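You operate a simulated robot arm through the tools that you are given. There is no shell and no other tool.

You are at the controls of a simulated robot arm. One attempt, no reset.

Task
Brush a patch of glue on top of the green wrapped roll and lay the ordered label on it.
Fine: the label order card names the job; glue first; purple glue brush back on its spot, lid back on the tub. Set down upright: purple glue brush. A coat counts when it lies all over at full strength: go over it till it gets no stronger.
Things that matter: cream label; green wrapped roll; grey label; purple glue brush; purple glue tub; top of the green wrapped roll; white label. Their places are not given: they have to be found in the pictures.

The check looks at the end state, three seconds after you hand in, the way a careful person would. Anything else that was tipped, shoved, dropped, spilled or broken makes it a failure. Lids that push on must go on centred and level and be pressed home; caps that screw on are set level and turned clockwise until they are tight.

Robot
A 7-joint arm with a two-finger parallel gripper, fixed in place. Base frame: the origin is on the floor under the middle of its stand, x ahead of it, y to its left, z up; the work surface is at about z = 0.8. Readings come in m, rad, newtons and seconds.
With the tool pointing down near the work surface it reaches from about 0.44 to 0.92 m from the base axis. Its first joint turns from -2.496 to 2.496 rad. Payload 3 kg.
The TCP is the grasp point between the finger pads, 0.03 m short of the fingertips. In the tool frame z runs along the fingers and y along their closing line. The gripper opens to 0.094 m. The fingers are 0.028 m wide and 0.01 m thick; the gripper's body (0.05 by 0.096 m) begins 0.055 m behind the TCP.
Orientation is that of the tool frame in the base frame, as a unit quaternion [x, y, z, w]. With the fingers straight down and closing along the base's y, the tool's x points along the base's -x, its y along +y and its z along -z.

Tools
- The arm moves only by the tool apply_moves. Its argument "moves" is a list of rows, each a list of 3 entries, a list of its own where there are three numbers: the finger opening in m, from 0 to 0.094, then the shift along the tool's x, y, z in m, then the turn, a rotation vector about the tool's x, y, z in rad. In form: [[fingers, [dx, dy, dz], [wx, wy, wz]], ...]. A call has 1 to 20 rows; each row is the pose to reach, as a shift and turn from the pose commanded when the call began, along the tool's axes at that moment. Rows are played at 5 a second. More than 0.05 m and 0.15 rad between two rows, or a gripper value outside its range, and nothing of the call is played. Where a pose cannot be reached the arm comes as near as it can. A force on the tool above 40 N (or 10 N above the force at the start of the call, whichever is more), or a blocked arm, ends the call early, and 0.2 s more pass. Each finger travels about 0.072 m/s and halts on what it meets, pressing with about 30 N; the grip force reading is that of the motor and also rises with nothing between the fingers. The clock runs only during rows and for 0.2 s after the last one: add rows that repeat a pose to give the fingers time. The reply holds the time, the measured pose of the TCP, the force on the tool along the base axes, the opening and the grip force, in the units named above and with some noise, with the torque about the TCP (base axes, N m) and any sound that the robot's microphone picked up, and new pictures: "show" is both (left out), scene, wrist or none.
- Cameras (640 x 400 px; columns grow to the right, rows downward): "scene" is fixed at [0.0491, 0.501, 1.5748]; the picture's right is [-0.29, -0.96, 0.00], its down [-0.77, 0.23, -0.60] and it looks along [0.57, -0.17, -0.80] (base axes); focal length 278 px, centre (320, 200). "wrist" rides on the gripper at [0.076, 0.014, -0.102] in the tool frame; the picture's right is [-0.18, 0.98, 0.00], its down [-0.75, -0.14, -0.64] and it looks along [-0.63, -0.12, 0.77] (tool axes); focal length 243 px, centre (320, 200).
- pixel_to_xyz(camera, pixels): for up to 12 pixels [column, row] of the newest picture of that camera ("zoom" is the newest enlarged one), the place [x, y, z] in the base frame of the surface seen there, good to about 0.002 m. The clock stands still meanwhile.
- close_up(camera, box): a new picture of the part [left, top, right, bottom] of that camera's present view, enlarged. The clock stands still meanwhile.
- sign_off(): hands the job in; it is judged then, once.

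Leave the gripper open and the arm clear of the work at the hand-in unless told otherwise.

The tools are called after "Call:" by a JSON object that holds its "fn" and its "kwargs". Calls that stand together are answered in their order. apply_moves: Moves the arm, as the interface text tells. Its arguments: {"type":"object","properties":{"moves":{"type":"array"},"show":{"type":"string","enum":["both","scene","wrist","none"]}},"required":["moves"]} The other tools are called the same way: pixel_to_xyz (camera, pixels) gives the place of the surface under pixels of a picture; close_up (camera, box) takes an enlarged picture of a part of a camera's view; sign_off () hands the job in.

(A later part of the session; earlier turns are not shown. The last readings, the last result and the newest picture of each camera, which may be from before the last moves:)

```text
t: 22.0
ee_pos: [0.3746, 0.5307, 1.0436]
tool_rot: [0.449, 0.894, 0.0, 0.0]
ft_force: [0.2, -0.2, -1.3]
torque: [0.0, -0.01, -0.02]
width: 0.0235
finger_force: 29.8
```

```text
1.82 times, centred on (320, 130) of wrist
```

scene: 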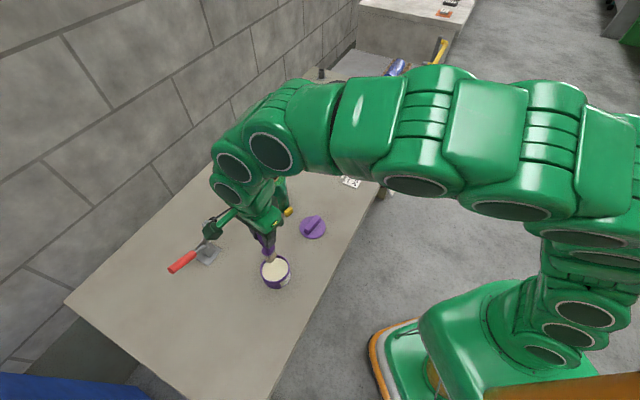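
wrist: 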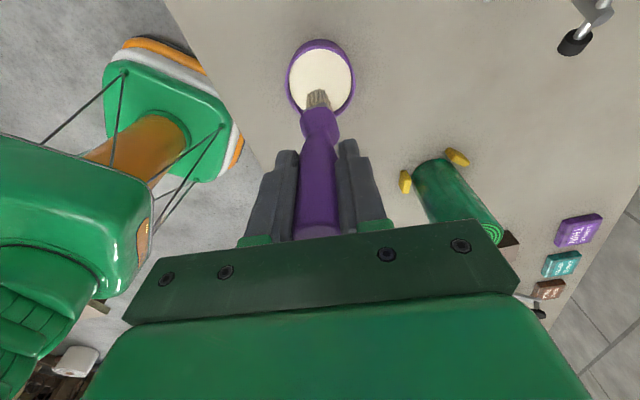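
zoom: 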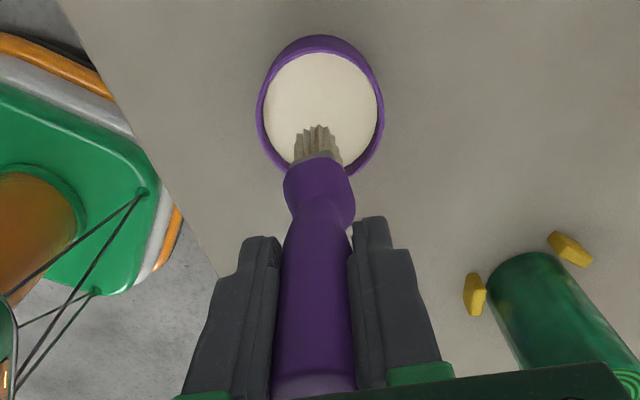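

The brush hangs straight over the tub. I'll dip it, tip to about z 0.82 with the glue at 0.84, swirl a little within the tub, and keep an eye on the force.

Call:
{"fn": "apply_moves", "kwargs": {"moves": [[0.0, [0, 0, 0.04], [0, 0, 0]], [0.0, [0, 0, 0.07], [0, 0, 0]], [0.0, [0, 0, 0.09], [0, 0, 0]], [0.0, [0, 0, 0.1], [0, 0, 0]], [0.0, [0.006, 0, 0.1], [0, 0, 0]], [0.0, [-0.006, 0, 0.1], [0, 0, 0]], [0.0, [0, 0.006, 0.1], [0, 0, 0]], [0.0, [0, -0.006, 0.1], [0, 0, 0]], [0.0, [0, 0, 0.1], [0, 0, 0]]]}}

```text
t: 23.0
ee_pos: [0.3768, 0.5324, 0.9499]
tool_rot: [0.448, 0.894, 0.002, 0.0]
ft_force: [-2.4, -3.2, 21.3]
torque: [-0.36, 0.31, 0.03]
width: 0.0235
finger_force: 30.2
stopped in row 4: the force on the tool passed its limit at 53 N (the readings are from after the stop); the commanded pose is now the measured one
```

scene: 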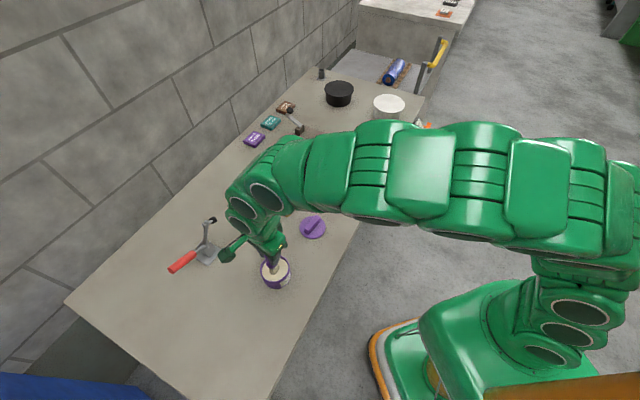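
wrist: 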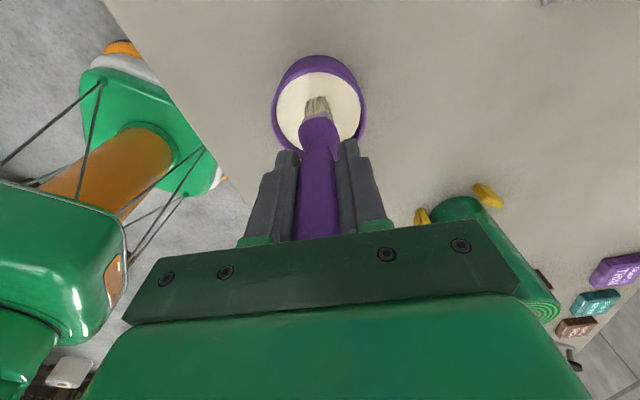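

The call stopped on a force peak at z 0.95, so the brush tip has hit something firm near z 0.83, either the glue bed or the bottom. I'll back off upward and check whether the brush slipped in the grip.

Call:
{"fn": "apply_moves", "kwargs": {"moves": [[0.0, [0, 0, -0.004], [0, 0, 0]], [0.0, [0, 0, -0.01], [0, 0, 0]], [0.0, [0, 0, -0.03], [0, 0, 0]], [0.0, [0, 0, -0.05], [0, 0, 0]], [0.0, [0, 0, -0.05], [0, 0, 0]]]}}

Call:
{"fn": "close_up", "kwargs": {"camera": "wrist", "box": [240, 30, 400, 240]}}

Call:
{"fn": "close_up", "kwargs": {"camera": "scene", "box": [245, 235, 305, 295]}}

```text
t: 24.2
ee_pos: [0.376, 0.5308, 0.9973]
tool_rot: [0.449, 0.894, 0.001, 0.0]
ft_force: [0.4, 0.5, -0.6]
torque: [-0.01, 0.02, 0.01]
width: 0.0234
finger_force: 30.2
```

scene: 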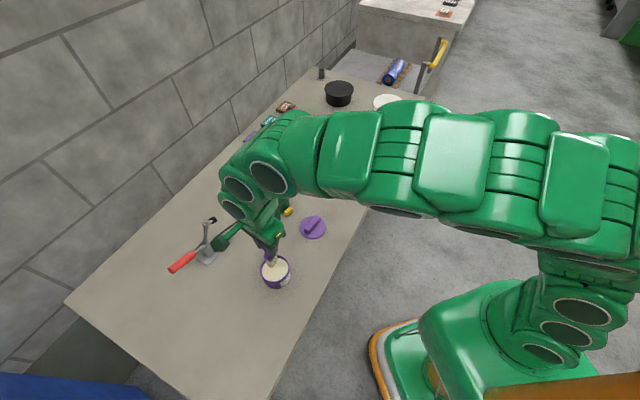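
wrist: 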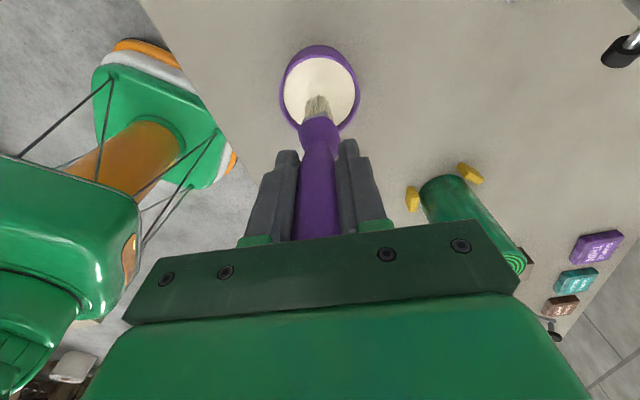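

```text
1.90 times, centred on (320, 135) of wrist
```

zoom: 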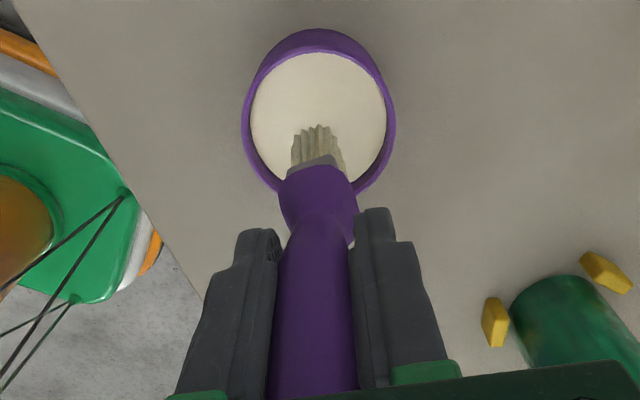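

```text
6.67 times, centred on (275, 265) of scene
```

zoom: 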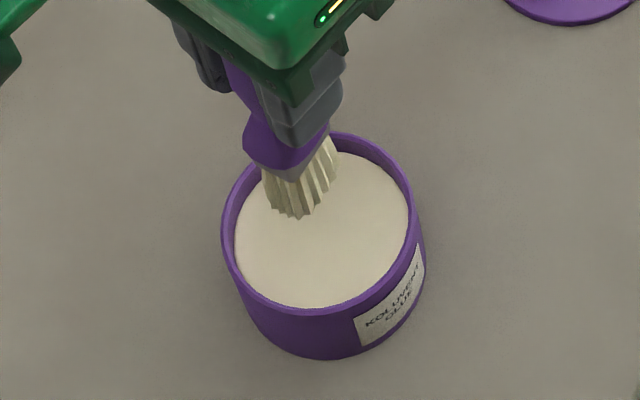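

The brush seems to have slid up in the grip and now touches the palm, and the glue surface acts as firm at z about 0.84. I'll measure the bristle tip height in the current scene zoom.

Call:
{"fn": "pixel_to_xyz", "kwargs": {"camera": "zoom", "pixels": [[300, 212], [270, 198], [325, 185], [290, 180], [262, 170], [330, 150], [300, 200], [280, 205], [320, 250], [300, 280]]}}

Call:
{"fn": "close_up", "kwargs": {"camera": "scene", "box": [262, 245, 292, 275]}}

```text
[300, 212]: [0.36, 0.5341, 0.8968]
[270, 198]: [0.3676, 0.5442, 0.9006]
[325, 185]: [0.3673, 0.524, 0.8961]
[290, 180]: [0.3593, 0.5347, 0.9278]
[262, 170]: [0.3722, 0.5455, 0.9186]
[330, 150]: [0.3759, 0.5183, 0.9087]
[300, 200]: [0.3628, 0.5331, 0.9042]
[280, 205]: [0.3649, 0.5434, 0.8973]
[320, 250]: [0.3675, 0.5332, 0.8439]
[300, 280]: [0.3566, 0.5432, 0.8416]
```

```text
13.33 times, centred on (277, 260) of scene
```

zoom: 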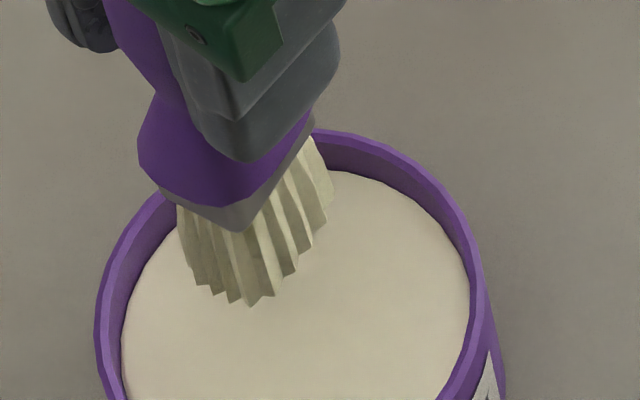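

The tip is now about 0.104 m below the TCP. I'll dip again gently, coming down to just above the glue first and then in 1 mm steps.

Call:
{"fn": "apply_moves", "kwargs": {"moves": [[0.0, [0, 0, 0.025], [0, 0, 0]], [0.0, [0, 0, 0.045], [0, 0, 0]], [0.0, [0, 0, 0.048], [0, 0, 0]], [0.0, [0, 0, 0.049], [0, 0, 0]], [0.0, [0, 0, 0.05], [0, 0, 0]]], "show": "none"}}

```text
t: 25.4
ee_pos: [0.3758, 0.5315, 0.9479]
tool_rot: [0.449, 0.894, 0.002, 0.0]
ft_force: [-2.2, -0.8, 20.6]
torque: [-0.11, 0.21, 0.0]
width: 0.0232
finger_force: 30.1
```

Contact with about 20 N at z 0.948. I'll ease up 1.5 mm and swirl the bristles lightly in the glue, then lift and look.

Call:
{"fn": "apply_moves", "kwargs": {"moves": [[0.0, [0, 0, -0.0015], [0, 0, 0]], [0.0, [0.006, 0, -0.0015], [0, 0, 0]], [0.0, [0, 0.006, -0.0015], [0, 0, 0]], [0.0, [-0.006, 0, -0.0015], [0, 0, 0]], [0.0, [0, -0.006, -0.0015], [0, 0, 0]], [0.0, [0, 0, -0.0015], [0, 0, 0]]], "show": "wrist"}}

Call:
{"fn": "close_up", "kwargs": {"camera": "scene", "box": [245, 235, 305, 295]}}

```text
t: 26.8
ee_pos: [0.3752, 0.5332, 0.9495]
tool_rot: [0.448, 0.894, 0.002, 0.0]
ft_force: [-0.1, -0.6, -1.6]
torque: [0.01, 0.0, 0.02]
width: 0.0236
finger_force: 30.1
```

wrist: 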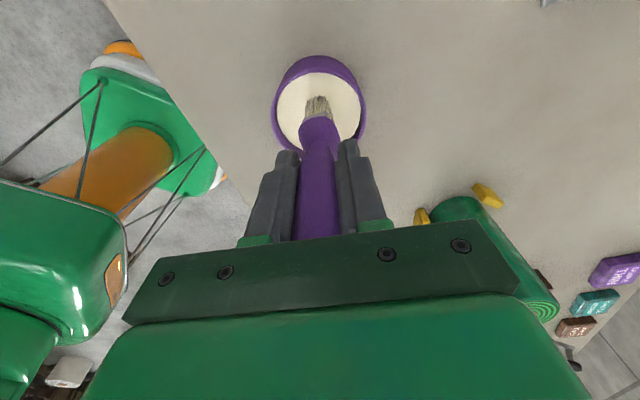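

```text
6.67 times, centred on (275, 265) of scene
```

zoom: 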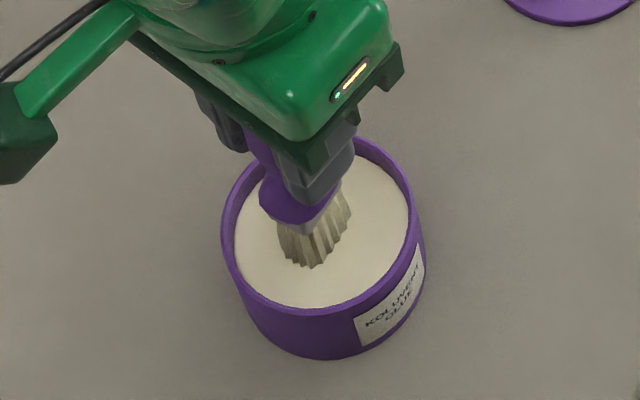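

Contact ends at z about 0.9495, so the tip is about 0.108 m below the TCP. I'll lift to z 1.10 and carry the loaded brush to above the roll centre (0.614, 0.4735).

Call:
{"fn": "apply_moves", "kwargs": {"moves": [[0.0, [0, 0, -0.02], [0, 0, 0]], [0.0, [0, 0, -0.05], [0, 0, 0]], [0.0, [0, 0, -0.09], [0, 0, 0]], [0.0, [0, 0, -0.13], [0, 0, 0]], [0.0, [0, 0, -0.15], [0, 0, 0]], [0.0, [-0.0316, 0.0261, -0.15], [0, 0, 0]], [0.0, [-0.0633, 0.0522, -0.15], [0, 0, 0]], [0.0, [-0.0949, 0.0783, -0.15], [0, 0, 0]], [0.0, [-0.1265, 0.1044, -0.15], [0, 0, 0]], [0.0, [-0.1582, 0.1305, -0.15], [0, 0, 0]], [0.0, [-0.1898, 0.1566, -0.15], [0, 0, 0]], [0.0, [-0.1898, 0.1566, -0.15], [0, 0, 0]]]}}

Call:
{"fn": "close_up", "kwargs": {"camera": "scene", "box": [245, 145, 305, 205]}}

Call:
{"fn": "close_up", "kwargs": {"camera": "wrist", "box": [240, 30, 400, 190]}}

```text
t: 29.4
ee_pos: [0.6138, 0.4733, 1.0986]
tool_rot: [0.448, 0.894, 0.002, 0.002]
ft_force: [-1.2, 0.4, -1.4]
torque: [-0.04, -0.01, -0.01]
width: 0.0233
finger_force: 30.4
```

scene: 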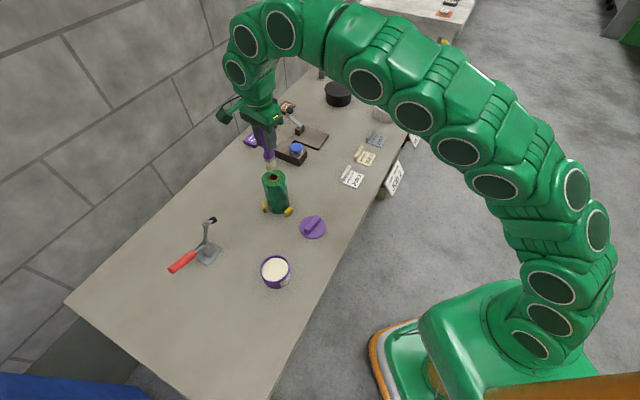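
wrist: 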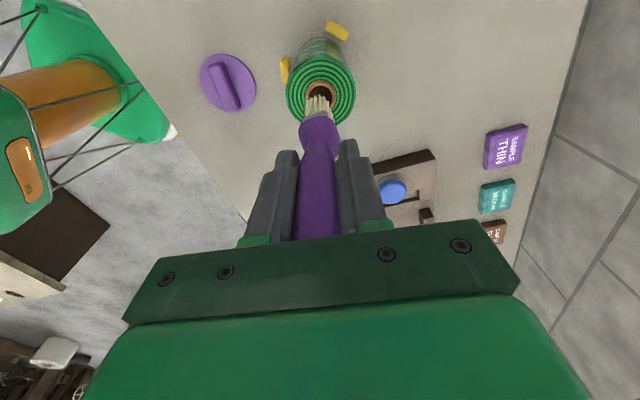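

```text
6.67 times, centred on (275, 175) of scene
```

zoom: 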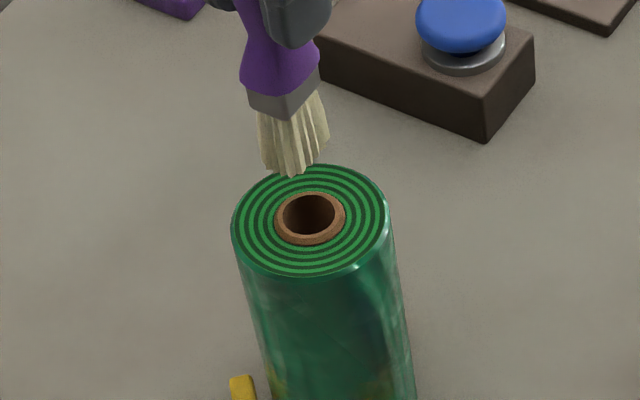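

```text
2.50 times, centred on (320, 110) of wrist
```

zoom: 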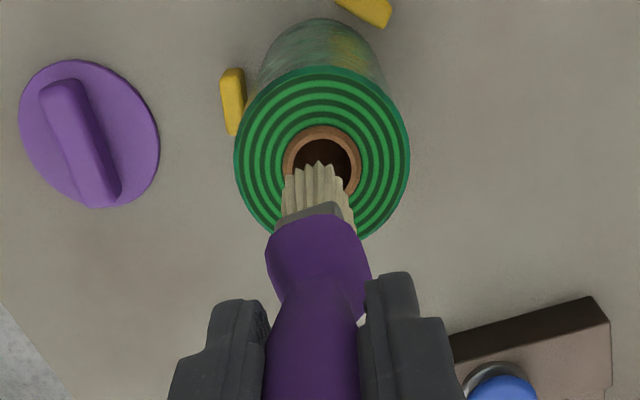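

The bristles look loaded with cream glue, and the brush is over the roll. I'll measure the roll top again from this angle to refine its centre.

Call:
{"fn": "pixel_to_xyz", "kwargs": {"camera": "zoom", "pixels": [[240, 155], [406, 150], [322, 72], [262, 100], [385, 100], [262, 220], [395, 200], [288, 158], [358, 160], [322, 130], [270, 140], [380, 145]]}}

```text
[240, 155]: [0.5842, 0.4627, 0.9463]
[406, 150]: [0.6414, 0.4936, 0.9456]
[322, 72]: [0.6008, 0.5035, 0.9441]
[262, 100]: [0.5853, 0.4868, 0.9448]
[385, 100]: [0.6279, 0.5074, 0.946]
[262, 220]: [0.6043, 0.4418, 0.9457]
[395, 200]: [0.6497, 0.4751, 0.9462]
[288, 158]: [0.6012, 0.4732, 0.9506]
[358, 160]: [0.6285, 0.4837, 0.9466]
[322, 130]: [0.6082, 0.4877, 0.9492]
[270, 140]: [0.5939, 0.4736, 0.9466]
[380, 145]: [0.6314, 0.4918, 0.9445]
```

The roll centre is about (0.615, 0.474) with radius 0.034. The core ring stands 2 to 3 mm proud with radius about 0.015. I'll start on the ring band on the tool's +y side, 0.026 m from centre, and come down gently to feel contact.

Call:
{"fn": "apply_moves", "kwargs": {"moves": [[0.0, [0, 0.027, 0], [0, 0, 0]], [0.0, [0, 0.027, 0.025], [0, 0, 0]], [0.0, [0, 0.027, 0.037], [0, 0, 0]], [0.0, [0, 0.027, 0.039], [0, 0, 0]], [0.0, [0, 0.027, 0.041], [0, 0, 0]]], "show": "scene"}}

Call:
{"fn": "close_up", "kwargs": {"camera": "scene", "box": [245, 145, 305, 205]}}

Call:
{"fn": "close_up", "kwargs": {"camera": "wrist", "box": [240, 30, 400, 190]}}

```text
t: 30.6
ee_pos: [0.6368, 0.4898, 1.0591]
tool_rot: [0.449, 0.893, 0.002, -0.001]
ft_force: [0.0, 0.5, -1.3]
torque: [-0.01, 0.03, 0.02]
width: 0.0233
finger_force: 30.0
```

scene: 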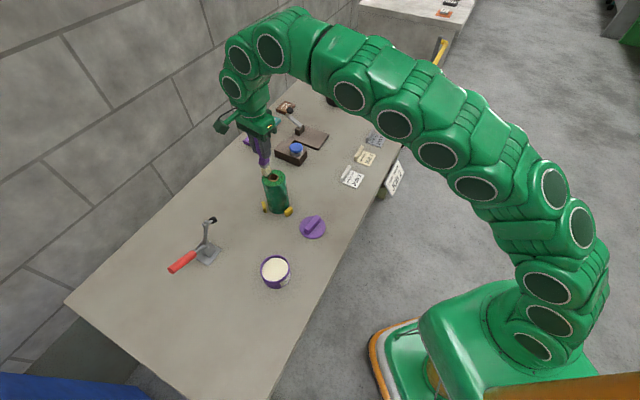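

```text
6.67 times, centred on (275, 175) of scene
```

zoom: 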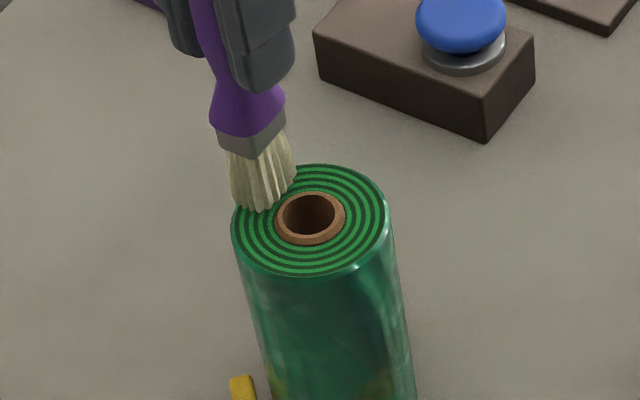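

```text
2.50 times, centred on (320, 110) of wrist
```

zoom: 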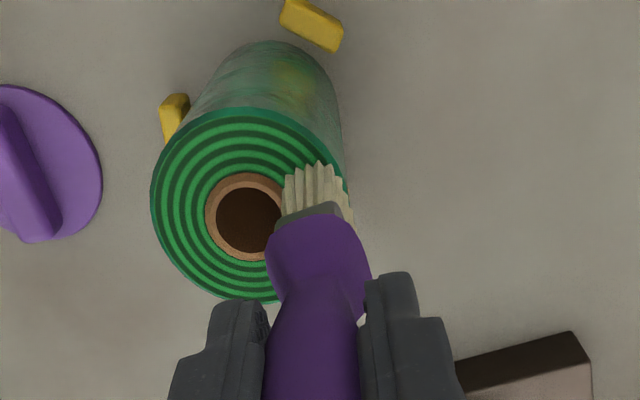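

The brush is a few mm above the ring band. I'll lower 1 mm per row and check the force.

Call:
{"fn": "apply_moves", "kwargs": {"moves": [[0.0, [0, 0, 0.001], [0, 0, 0]], [0.0, [0, 0, 0.002], [0, 0, 0]], [0.0, [0, 0, 0.003], [0, 0, 0]]], "show": "none"}}

Call:
{"fn": "close_up", "kwargs": {"camera": "wrist", "box": [240, 30, 400, 190]}}

```text
t: 31.4
ee_pos: [0.636, 0.4893, 1.0562]
tool_rot: [0.449, 0.894, 0.002, 0.0]
ft_force: [-0.2, -0.8, 1.2]
torque: [-0.07, -0.02, 0.0]
width: 0.0234
finger_force: 29.6
```

```text
2.50 times, centred on (320, 110) of wrist
```

zoom: 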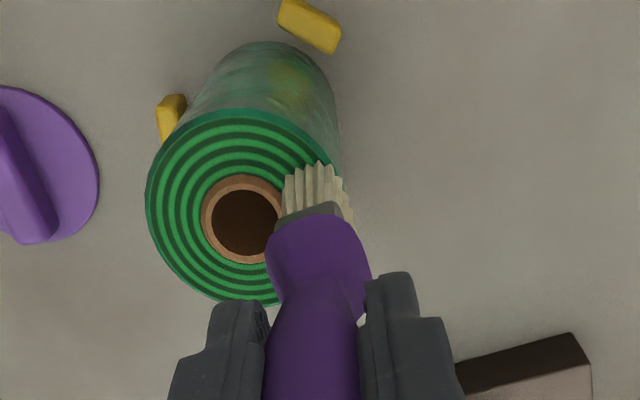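

Force changed by about 2.5 N, so light contact has begun. I'll go 0.5 mm lower and stroke tangentially along the tool's x, ±0.012 m.

Call:
{"fn": "apply_moves", "kwargs": {"moves": [[0.0, [0, 0, 0.0005], [0, 0, 0]], [0.0, [0.006, 0, 0.0005], [0, 0, 0]], [0.0, [0.012, 0, 0.0005], [0, 0, 0]], [0.0, [0.006, 0, 0.0005], [0, 0, 0]], [0.0, [0, 0, 0.0005], [0, 0, 0]], [0.0, [-0.006, 0, 0.0005], [0, 0, 0]], [0.0, [-0.012, 0, 0.0005], [0, 0, 0]], [0.0, [-0.006, 0, 0.0005], [0, 0, 0]], [0.0, [0, 0, 0.0005], [0, 0, 0]]], "show": "scene"}}

Call:
{"fn": "close_up", "kwargs": {"camera": "wrist", "box": [240, 30, 400, 190]}}

Call:
{"fn": "close_up", "kwargs": {"camera": "scene", "box": [245, 145, 305, 205]}}

```text
t: 33.4
ee_pos: [0.635, 0.4878, 1.0563]
tool_rot: [0.449, 0.893, 0.002, 0.001]
ft_force: [4.4, -3.4, 19.3]
torque: [-0.67, -0.46, 0.02]
width: 0.0236
finger_force: 29.8
```

scene: 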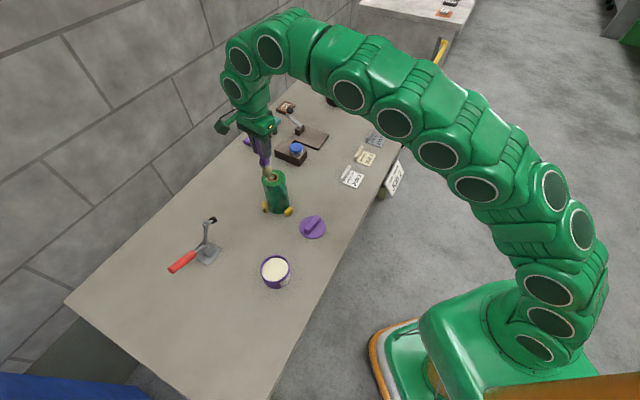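

```text
2.50 times, centred on (320, 110) of wrist
```

zoom: 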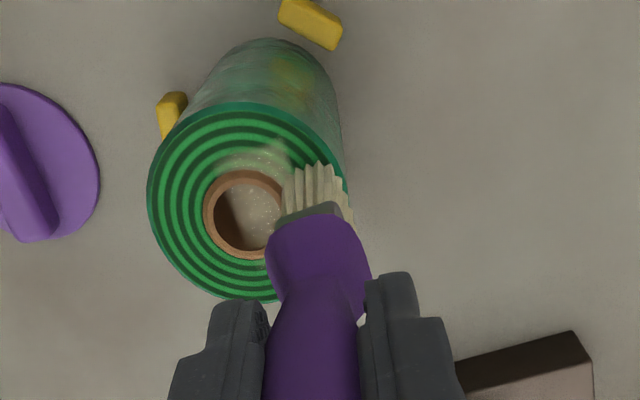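

```text
6.67 times, centred on (275, 175) of scene
```

zoom: 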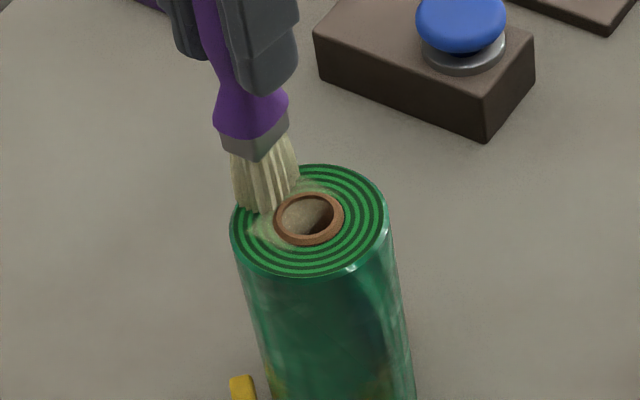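

A pale coat is starting to show beside the core. The force has risen to 19 N, so I'll lift off a little to look at the coat and confirm the roll hasn't moved.

Call:
{"fn": "apply_moves", "kwargs": {"moves": [[0.0, [0, 0, -0.01], [0, 0, 0]], [0.0, [0, 0.03, -0.03], [0, 0, 0]], [0.0, [0, 0.06, -0.03], [0, 0, 0]], [0.0, [0, 0.06, -0.03], [0, 0, 0]]], "show": "both"}}

Call:
{"fn": "close_up", "kwargs": {"camera": "wrist", "box": [180, 20, 320, 160]}}

Call:
{"fn": "close_up", "kwargs": {"camera": "scene", "box": [255, 160, 295, 200]}}

```text
t: 34.4
ee_pos: [0.6679, 0.5129, 1.0854]
tool_rot: [0.449, 0.894, 0.001, 0.0]
ft_force: [0.2, -0.1, -1.6]
torque: [-0.02, 0.01, 0.0]
width: 0.0233
finger_force: 30.0
out of reach, approached as far as the arm can: row 3, 4
```

scene: 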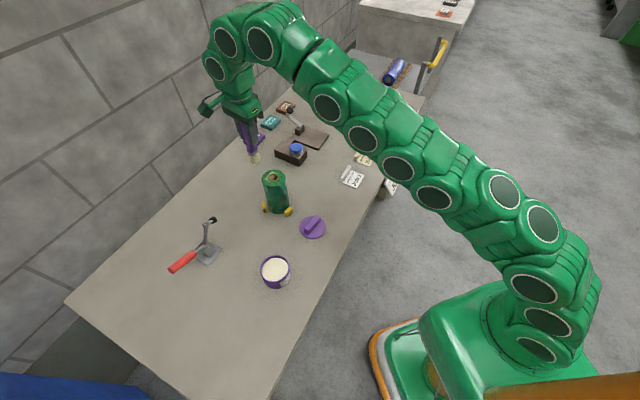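
wrist: 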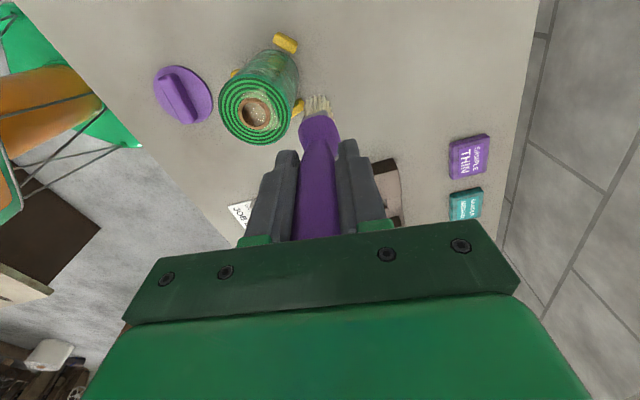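

```text
2.86 times, centred on (250, 90) of wrist
```

zoom: 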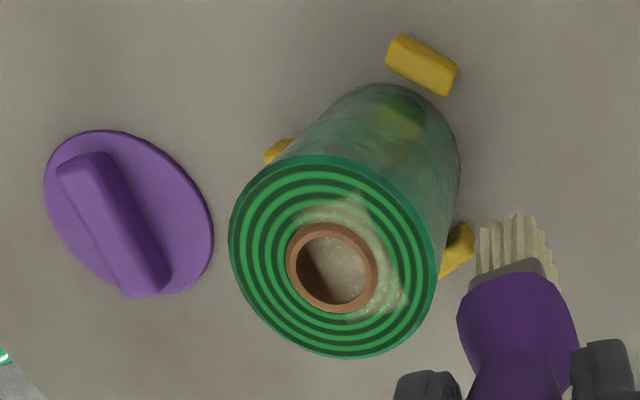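

```text
10.00 times, centred on (275, 180) of scene
```

zoom: 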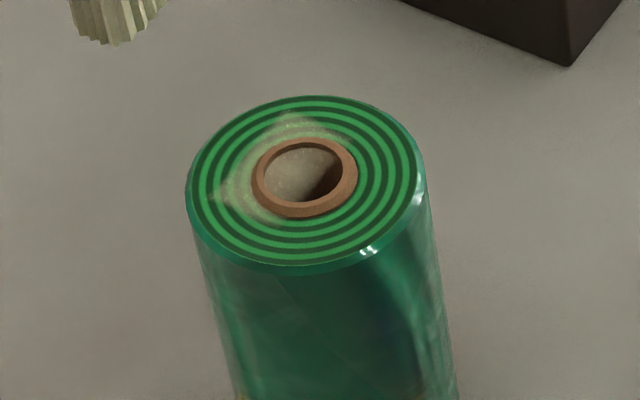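

The coat is a square-edged patch around the core, and it has started on the +y side with corners visible near (290,112) and (212,200) in this zoom. I'll measure those corners.

Call:
{"fn": "pixel_to_xyz", "kwargs": {"camera": "zoom", "pixels": [[290, 113], [213, 198], [250, 150], [350, 135], [280, 222], [265, 218], [340, 128], [304, 178], [188, 185], [424, 165], [305, 97], [310, 265]]}}

Call:
{"fn": "close_up", "kwargs": {"camera": "wrist", "box": [220, 50, 300, 150]}}

```text
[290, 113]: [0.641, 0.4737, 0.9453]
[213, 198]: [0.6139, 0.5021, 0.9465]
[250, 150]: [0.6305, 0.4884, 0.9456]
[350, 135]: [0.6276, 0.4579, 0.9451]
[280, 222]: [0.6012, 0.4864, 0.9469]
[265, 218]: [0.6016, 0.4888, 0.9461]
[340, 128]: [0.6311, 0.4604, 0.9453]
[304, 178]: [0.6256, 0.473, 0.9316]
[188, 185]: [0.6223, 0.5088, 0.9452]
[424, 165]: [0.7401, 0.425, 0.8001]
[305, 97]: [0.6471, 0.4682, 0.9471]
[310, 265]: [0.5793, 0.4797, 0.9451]
```

```text
4.00 times, centred on (260, 100) of wrist
```

zoom: 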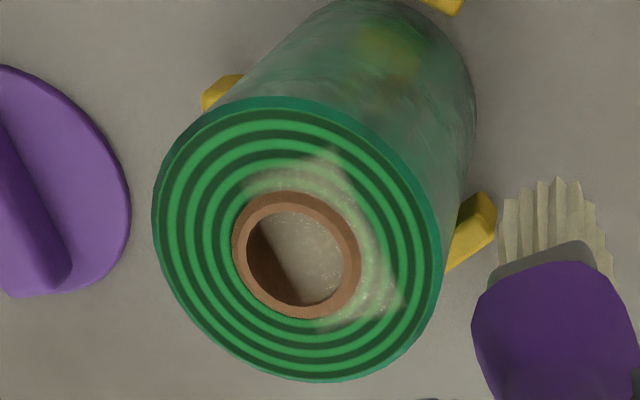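

The patch is a square of about 0.04 m around the roll axis, turned like the label. The last move reached the arm's limit, so I'll move back 0.035 m along the tool's y and read the true pose.

Call:
{"fn": "apply_moves", "kwargs": {"moves": [[0.0, [0, -0.035, 0], [0, 0, 0]], [0.0, [0, -0.035, 0], [0, 0, 0]]], "show": "none"}}

```text
t: 35.0
ee_pos: [0.6413, 0.4926, 1.0836]
tool_rot: [0.449, 0.894, 0.002, 0.0]
ft_force: [0.3, 0.3, -0.8]
torque: [0.02, -0.02, 0.02]
width: 0.0234
finger_force: 29.7
```

Now at (0.641, 0.493). I'll move to the roll centre and come down to about 2 mm above contact, then step in 1 mm moves.

Call:
{"fn": "apply_moves", "kwargs": {"moves": [[0.0, [0.0008, -0.032, 0], [0, 0, 0]], [0.0, [0.0008, -0.032, 0.015], [0, 0, 0]], [0.0, [0.0008, -0.032, 0.022], [0, 0, 0]], [0.0, [0.0008, -0.032, 0.0235], [0, 0, 0]], [0.0, [0.0008, -0.032, 0.0245], [0, 0, 0]]], "show": "none"}}

```text
t: 36.2
ee_pos: [0.6149, 0.474, 1.0601]
tool_rot: [0.449, 0.893, 0.002, 0.0]
ft_force: [0.4, -0.2, -1.1]
torque: [0.03, -0.02, 0.0]
width: 0.0233
finger_force: 30.0
```

Call:
{"fn": "apply_moves", "kwargs": {"moves": [[0.0, [0, 0, 0.001], [0, 0, 0]], [0.0, [0, 0, 0.002], [0, 0, 0]], [0.0, [0, 0, 0.0025], [0, 0, 0]]], "show": "none"}}

```text
t: 37.0
ee_pos: [0.6138, 0.4725, 1.0572]
tool_rot: [0.449, 0.894, 0.001, 0.001]
ft_force: [0.4, -0.3, -0.2]
torque: [0.04, 0.01, -0.02]
width: 0.0235
finger_force: 30.2
```

Call:
{"fn": "apply_moves", "kwargs": {"moves": [[0.0, [0, 0, 0.0005], [0, 0, 0]], [0.0, [0, 0, 0.001], [0, 0, 0]]], "show": "none"}}

```text
t: 37.6
ee_pos: [0.613, 0.4734, 1.0561]
tool_rot: [0.449, 0.893, 0.001, 0.0]
ft_force: [-0.3, -0.8, -0.2]
torque: [0.03, -0.04, 0.01]
width: 0.0237
finger_force: 30.3
```

No firm contact yet at z 1.056. I'll continue in 0.5 mm steps and look.

Call:
{"fn": "apply_moves", "kwargs": {"moves": [[0.0, [0, 0, 0.0005], [0, 0, 0]], [0.0, [0, 0, 0.001], [0, 0, 0]]], "show": "scene"}}

Call:
{"fn": "close_up", "kwargs": {"camera": "wrist", "box": [240, 30, 400, 190]}}

Call:
{"fn": "close_up", "kwargs": {"camera": "scene", "box": [255, 150, 305, 200]}}

```text
t: 38.2
ee_pos: [0.6131, 0.4742, 1.0569]
tool_rot: [0.449, 0.894, 0.002, 0.0]
ft_force: [0.3, 0.0, -0.2]
torque: [0.01, 0.01, -0.02]
width: 0.0232
finger_force: 29.9
```

scene: 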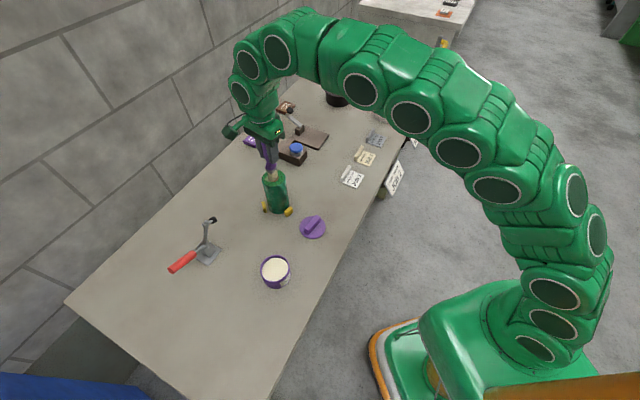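

```text
2.50 times, centred on (320, 110) of wrist
```

zoom: 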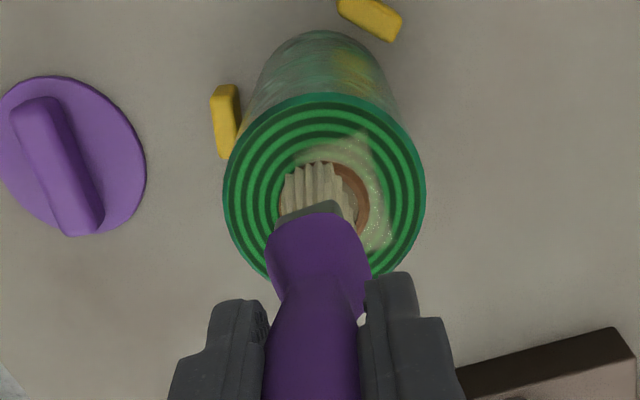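

```text
8.00 times, centred on (280, 175) of scene
```

zoom: 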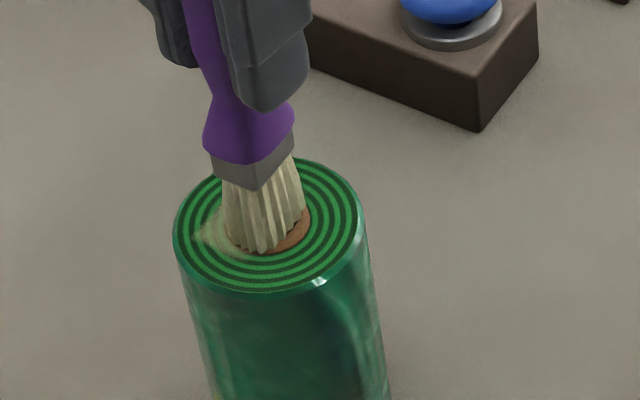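

Contact still isn't clear. I'll continue down 0.5 mm at a time.

Call:
{"fn": "apply_moves", "kwargs": {"moves": [[0.0, [0, 0, 0.0005], [0, 0, 0]], [0.0, [0, 0, 0.001], [0, 0, 0]]], "show": "none"}}

```text
t: 38.8
ee_pos: [0.6138, 0.4729, 1.0565]
tool_rot: [0.448, 0.894, 0.003, 0.0]
ft_force: [-2.2, 1.5, 9.7]
torque: [0.11, 0.32, -0.01]
width: 0.0234
finger_force: 30.4
```

Contact now at 9.7 N at the centre, so the top is flat for contact. I'll ease slightly and stroke over the patch in a raster, ±0.018 m along the tool's y at x offsets 0, +0.012 and -0.012.

Call:
{"fn": "apply_moves", "kwargs": {"moves": [[0.0, [0, 0.008, -0.0004], [0, 0, 0]], [0.0, [0, 0.016, -0.0004], [0, 0, 0]], [0.0, [0, 0.008, -0.0004], [0, 0, 0]], [0.0, [0, 0, -0.0004], [0, 0, 0]], [0.0, [0, -0.008, -0.0004], [0, 0, 0]], [0.0, [0, -0.016, -0.0004], [0, 0, 0]], [0.0, [0.006, -0.016, -0.0004], [0, 0, 0]], [0.0, [0.011, -0.016, -0.0004], [0, 0, 0]], [0.0, [0.011, -0.008, -0.0004], [0, 0, 0]], [0.0, [0.011, 0, -0.0004], [0, 0, 0]]], "show": "scene"}}

Call:
{"fn": "close_up", "kwargs": {"camera": "wrist", "box": [240, 30, 400, 190]}}

Call:
{"fn": "close_up", "kwargs": {"camera": "scene", "box": [255, 150, 305, 200]}}

```text
t: 40.8
ee_pos: [0.5987, 0.4765, 1.056]
tool_rot: [0.449, 0.894, 0.001, 0.001]
ft_force: [-0.2, -0.4, -0.8]
torque: [0.01, 0.03, 0.0]
width: 0.0235
finger_force: 29.8
stopped in row 9: the force on the tool passed its limit at 42 N (the readings are from after the stop); the commanded pose is now the measured one
```

scene: 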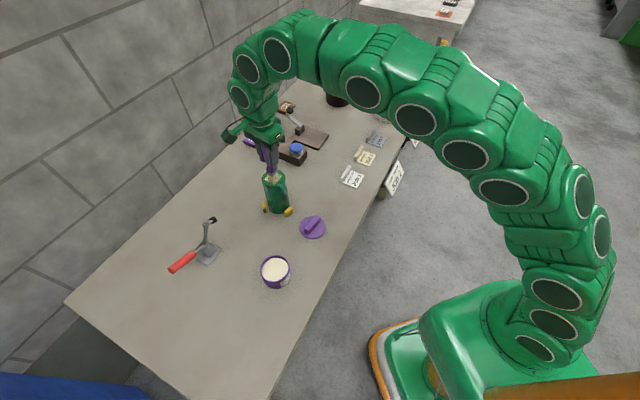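

```text
2.50 times, centred on (320, 110) of wrist
```

zoom: 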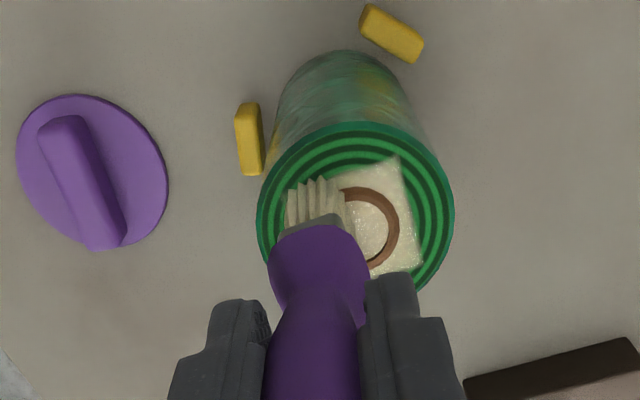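

```text
8.00 times, centred on (280, 175) of scene
```

zoom: 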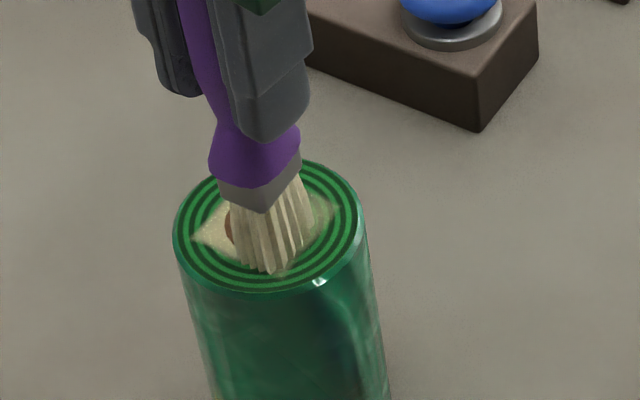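

The force peaked during a stroke and the call stopped, but the roll looks unmoved, with its rim at the same pixels. The coat is building up well. I'll lift off and look.

Call:
{"fn": "apply_moves", "kwargs": {"moves": [[0.0, [0, 0, -0.005], [0, 0, 0]], [0.0, [0, 0, -0.02], [0, 0, 0]], [0.0, [0.01, -0.03, -0.035], [0, 0, 0]], [0.0, [0.01, -0.06, -0.035], [0, 0, 0]], [0.0, [0.01, -0.06, -0.035], [0, 0, 0]]], "show": "both"}}

Call:
{"fn": "close_up", "kwargs": {"camera": "wrist", "box": [320, 40, 480, 180]}}

Call:
{"fn": "close_up", "kwargs": {"camera": "scene", "box": [255, 160, 295, 200]}}

```text
t: 42.0
ee_pos: [0.5435, 0.4492, 1.0917]
tool_rot: [0.449, 0.893, 0.002, 0.001]
ft_force: [-0.1, 0.3, -1.0]
torque: [-0.01, -0.02, 0.0]
width: 0.0233
finger_force: 29.8
```

scene: 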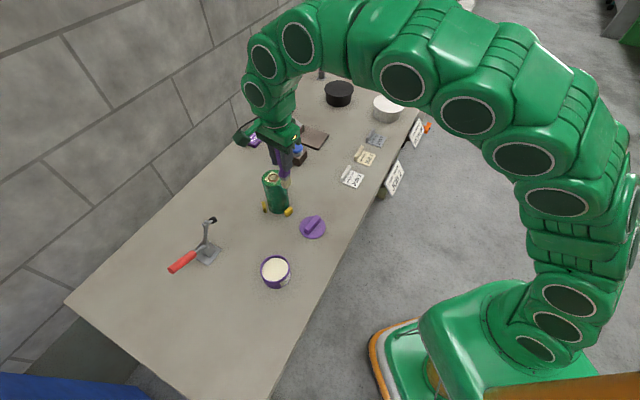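
wrist: 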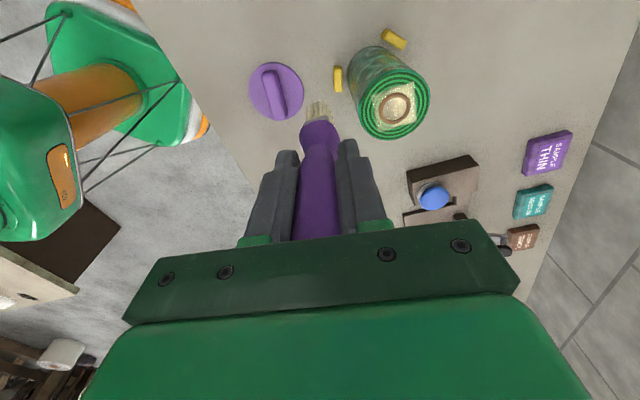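

```text
2.86 times, centred on (400, 110) of wrist
```

zoom: 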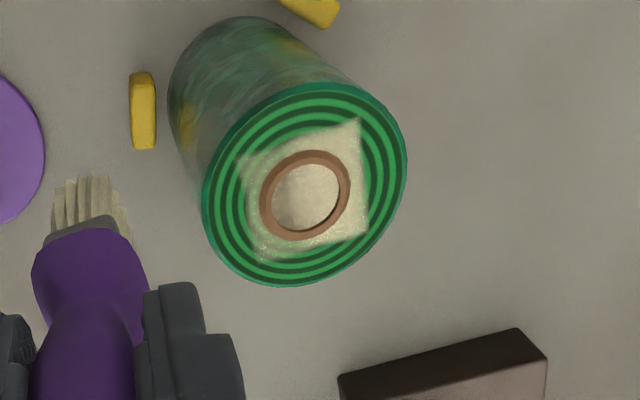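

```text
10.00 times, centred on (275, 180) of scene
```

zoom: 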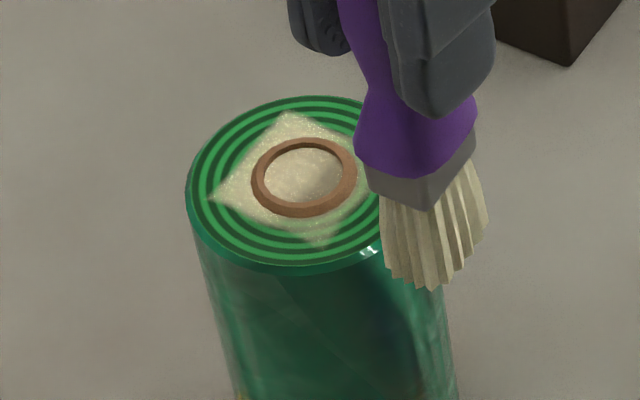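

A square patch is now visible, strong on the far side and weaker on the robot side. I'll measure the third corner and the patch extents so I can place the next strokes.

Call:
{"fn": "pixel_to_xyz", "kwargs": {"camera": "zoom", "pixels": [[290, 113], [213, 198], [320, 242], [350, 215], [425, 285], [395, 270], [470, 225]]}}

Call:
{"fn": "close_up", "kwargs": {"camera": "wrist", "box": [350, 60, 440, 150]}}

```text
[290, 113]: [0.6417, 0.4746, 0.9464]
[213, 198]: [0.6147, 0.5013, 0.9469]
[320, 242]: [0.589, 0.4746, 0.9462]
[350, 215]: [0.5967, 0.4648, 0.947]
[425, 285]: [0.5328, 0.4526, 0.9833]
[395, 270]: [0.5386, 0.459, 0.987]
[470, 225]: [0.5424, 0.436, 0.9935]
```

```text
4.44 times, centred on (395, 105) of wrist
```

zoom: 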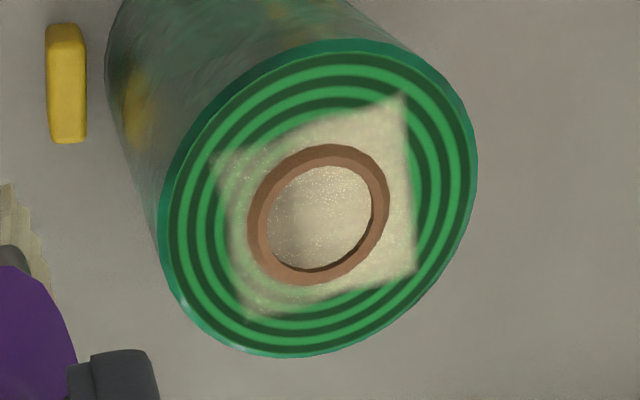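

The patch has corners at (0.642, 0.475), (0.615, 0.501), (0.589, 0.475) and (0.616, 0.448), with its centre at (0.615, 0.4746). The robot-side half is weaker, so I'll go back over the patch at (0.608, 0.4675) and lower gently.

Call:
{"fn": "apply_moves", "kwargs": {"moves": [[0.0, [-0.012, 0.0314, 0], [0, 0, 0]], [0.0, [-0.024, 0.0628, 0], [0, 0, 0]], [0.0, [-0.024, 0.0628, 0.02], [0, 0, 0]], [0.0, [-0.024, 0.0628, 0.03], [0, 0, 0]], [0.0, [-0.024, 0.0628, 0.032], [0, 0, 0]], [0.0, [-0.024, 0.0628, 0.033], [0, 0, 0]], [0.0, [-0.024, 0.0628, 0.033], [0, 0, 0]]], "show": "none"}}

```text
t: 43.6
ee_pos: [0.6102, 0.4668, 1.0568]
tool_rot: [0.448, 0.894, 0.001, 0.001]
ft_force: [-0.5, 0.2, -0.9]
torque: [-0.04, 0.03, 0.02]
width: 0.0231
finger_force: 29.9
```

Not touching yet. I'll take 0.5 mm steps.

Call:
{"fn": "apply_moves", "kwargs": {"moves": [[0.0, [0, 0, 0.0005], [0, 0, 0]], [0.0, [0, 0, 0.001], [0, 0, 0]]], "show": "none"}}

```text
t: 44.2
ee_pos: [0.6094, 0.4661, 1.056]
tool_rot: [0.449, 0.893, 0.002, 0.0]
ft_force: [-0.4, -0.4, -1.0]
torque: [0.03, 0.01, 0.03]
width: 0.0235
finger_force: 30.0
```

Call:
{"fn": "apply_moves", "kwargs": {"moves": [[0.0, [0, 0, 0.0005], [0, 0, 0]], [0.0, [0, 0, 0.001], [0, 0, 0]]], "show": "none"}}

```text
t: 44.8
ee_pos: [0.6105, 0.467, 1.0566]
tool_rot: [0.449, 0.893, 0.002, 0.0]
ft_force: [0.6, 1.1, 4.6]
torque: [0.18, 0.05, -0.02]
width: 0.0236
finger_force: 30.2
```

Light contact at about 5 N. I'll stroke gently over the robot-side half.

Call:
{"fn": "apply_moves", "kwargs": {"moves": [[0.0, [0.006, 0, -0.0003], [0, 0, 0]], [0.0, [0.012, 0, -0.0003], [0, 0, 0]], [0.0, [0.006, 0, -0.0003], [0, 0, 0]], [0.0, [0, 0, -0.0003], [0, 0, 0]], [0.0, [-0.005, 0, -0.0003], [0, 0, 0]], [0.0, [-0.01, 0, -0.0003], [0, 0, 0]], [0.0, [-0.01, -0.005, -0.0003], [0, 0, 0]], [0.0, [-0.005, -0.005, -0.0003], [0, 0, 0]], [0.0, [0, -0.005, -0.0003], [0, 0, 0]], [0.0, [0.006, -0.005, -0.0003], [0, 0, 0]], [0.0, [0.012, -0.005, -0.0003], [0, 0, 0]], [0.0, [0.006, -0.005, -0.0003], [0, 0, 0]], [0.0, [0, 0, -0.0003], [0, 0, 0]]], "show": "none"}}

Call:
{"fn": "close_up", "kwargs": {"camera": "wrist", "box": [240, 30, 400, 190]}}

Call:
{"fn": "close_up", "kwargs": {"camera": "scene", "box": [255, 150, 305, 200]}}

```text
t: 47.6
ee_pos: [0.6092, 0.4662, 1.056]
tool_rot: [0.449, 0.894, 0.002, 0.0]
ft_force: [-4.6, 2.0, 17.0]
torque: [0.4, 0.78, 0.04]
width: 0.0233
finger_force: 29.8
```

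```text
2.50 times, centred on (320, 110) of wrist
```

zoom: 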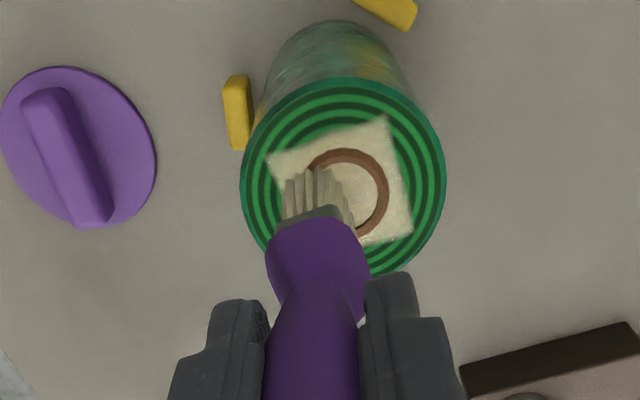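

```text
8.00 times, centred on (280, 175) of scene
```

zoom: 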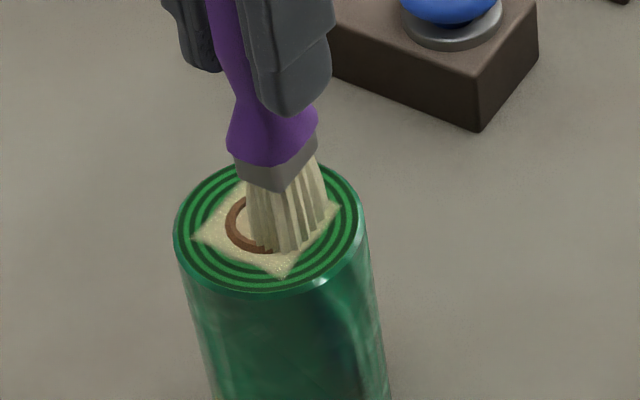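

The patch is filling nicely. Force has crept up to 17 N, so I'll lift off, slide aside and look.

Call:
{"fn": "apply_moves", "kwargs": {"moves": [[0.0, [0, 0, -0.005], [0, 0, 0]], [0.0, [0, 0, -0.02], [0, 0, 0]], [0.0, [0, -0.03, -0.035], [0, 0, 0]], [0.0, [0, -0.065, -0.035], [0, 0, 0]], [0.0, [0, -0.065, -0.035], [0, 0, 0]]], "show": "none"}}

Call:
{"fn": "close_up", "kwargs": {"camera": "wrist", "box": [350, 50, 450, 150]}}

Call:
{"fn": "close_up", "kwargs": {"camera": "scene", "box": [255, 160, 295, 200]}}

```text
t: 48.8
ee_pos: [0.5583, 0.4293, 1.0911]
tool_rot: [0.448, 0.894, 0.003, 0.0]
ft_force: [0.0, 0.4, -0.5]
torque: [-0.02, 0.0, 0.0]
width: 0.0234
finger_force: 29.9
```

```text
4.00 times, centred on (400, 100) of wrist
```

zoom: 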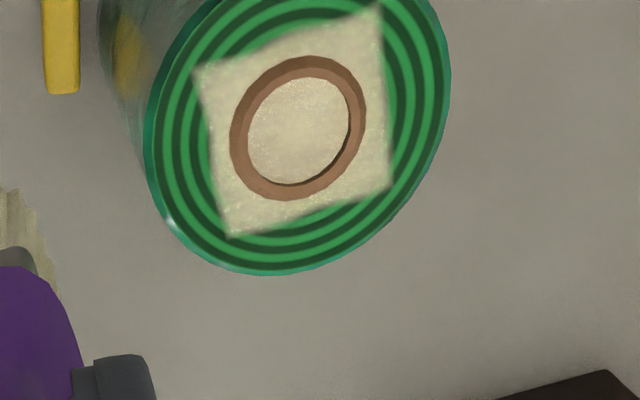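

```text
10.00 times, centred on (275, 180) of scene
```

zoom: 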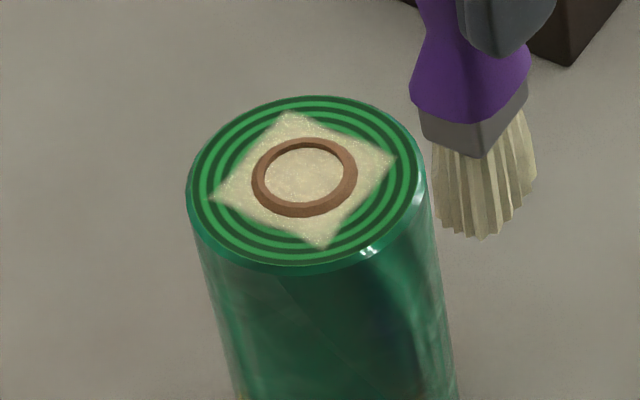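

The whole square now looks coated. To be sure it is at full strength I'll make another full pass. I'll move back over the centre and come down gently.

Call:
{"fn": "apply_moves", "kwargs": {"moves": [[0.0, [0.0015, 0.037, 0], [0, 0, 0]], [0.0, [0.003, 0.074, 0], [0, 0, 0]], [0.0, [0.003, 0.074, 0.02], [0, 0, 0]], [0.0, [0.003, 0.074, 0.031], [0, 0, 0]], [0.0, [0.003, 0.074, 0.033], [0, 0, 0]], [0.0, [0.003, 0.074, 0.0335], [0, 0, 0]], [0.0, [0.003, 0.074, 0.0335], [0, 0, 0]]], "show": "none"}}

```text
t: 50.4
ee_pos: [0.6151, 0.4741, 1.058]
tool_rot: [0.449, 0.894, 0.002, 0.0]
ft_force: [0.2, 0.5, -0.8]
torque: [0.0, 0.01, 0.0]
width: 0.0236
finger_force: 30.2
```

Call:
{"fn": "apply_moves", "kwargs": {"moves": [[0.0, [0, 0, 0.0005], [0, 0, 0]], [0.0, [0, 0, 0.001], [0, 0, 0]]], "show": "none"}}

```text
t: 51.0
ee_pos: [0.6151, 0.4741, 1.0572]
tool_rot: [0.448, 0.894, 0.002, 0.0]
ft_force: [-0.7, -0.1, -1.1]
torque: [0.0, -0.02, 0.02]
width: 0.0236
finger_force: 30.0
```

Call:
{"fn": "apply_moves", "kwargs": {"moves": [[0.0, [0, 0, 0.0005], [0, 0, 0]], [0.0, [0, 0, 0.0008], [0, 0, 0]]], "show": "none"}}

```text
t: 51.6
ee_pos: [0.6152, 0.4748, 1.0558]
tool_rot: [0.448, 0.894, 0.001, -0.001]
ft_force: [-1.4, -1.0, 2.8]
torque: [-0.01, 0.12, 0.02]
width: 0.0235
finger_force: 29.5
```

Light contact at about 4 N, centred on the patch. I'll go round the whole patch with short strokes.

Call:
{"fn": "apply_moves", "kwargs": {"moves": [[0.0, [0.005, 0.006, 0], [0, 0, 0]], [0.0, [0.01, 0.011, 0], [0, 0, 0]], [0.0, [0.003, 0.012, 0], [0, 0, 0]], [0.0, [-0.004, 0.012, 0], [0, 0, 0]], [0.0, [-0.01, 0.011, 0], [0, 0, 0]], [0.0, [-0.01, 0.005, 0], [0, 0, 0]], [0.0, [-0.01, -0.001, 0], [0, 0, 0]], [0.0, [-0.01, -0.007, 0], [0, 0, 0]], [0.0, [-0.01, -0.012, 0], [0, 0, 0]], [0.0, [-0.004, -0.012, 0], [0, 0, 0]], [0.0, [0.003, -0.012, 0], [0, 0, 0]], [0.0, [0.01, -0.012, 0], [0, 0, 0]], [0.0, [0.01, -0.006, 0], [0, 0, 0]], [0.0, [0.01, 0, 0], [0, 0, 0]], [0.0, [0.005, 0, 0], [0, 0, 0]], [0.0, [0, 0, 0], [0, 0, 0]]], "show": "none"}}

Call:
{"fn": "close_up", "kwargs": {"camera": "wrist", "box": [240, 30, 400, 190]}}

```text
t: 54.4
ee_pos: [0.6033, 0.4782, 1.055]
tool_rot: [0.448, 0.894, 0.003, 0.001]
ft_force: [0.0, 0.1, -0.5]
torque: [0.03, -0.04, 0.02]
width: 0.0237
finger_force: 30.0
stopped in row 13: the force on the tool passed its limit at 42 N (the readings are from after the stop); the commanded pose is now the measured one
```

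```text
2.50 times, centred on (320, 110) of wrist
```

zoom: 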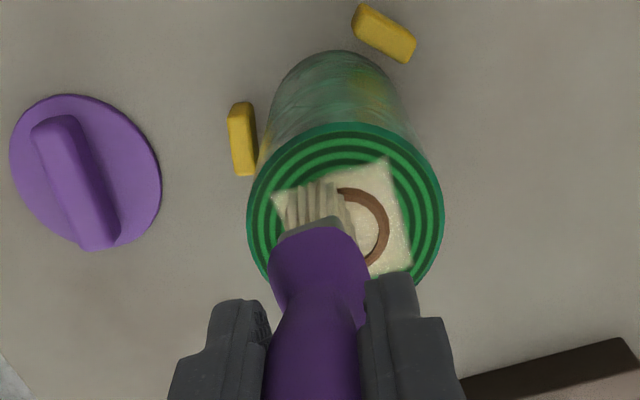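

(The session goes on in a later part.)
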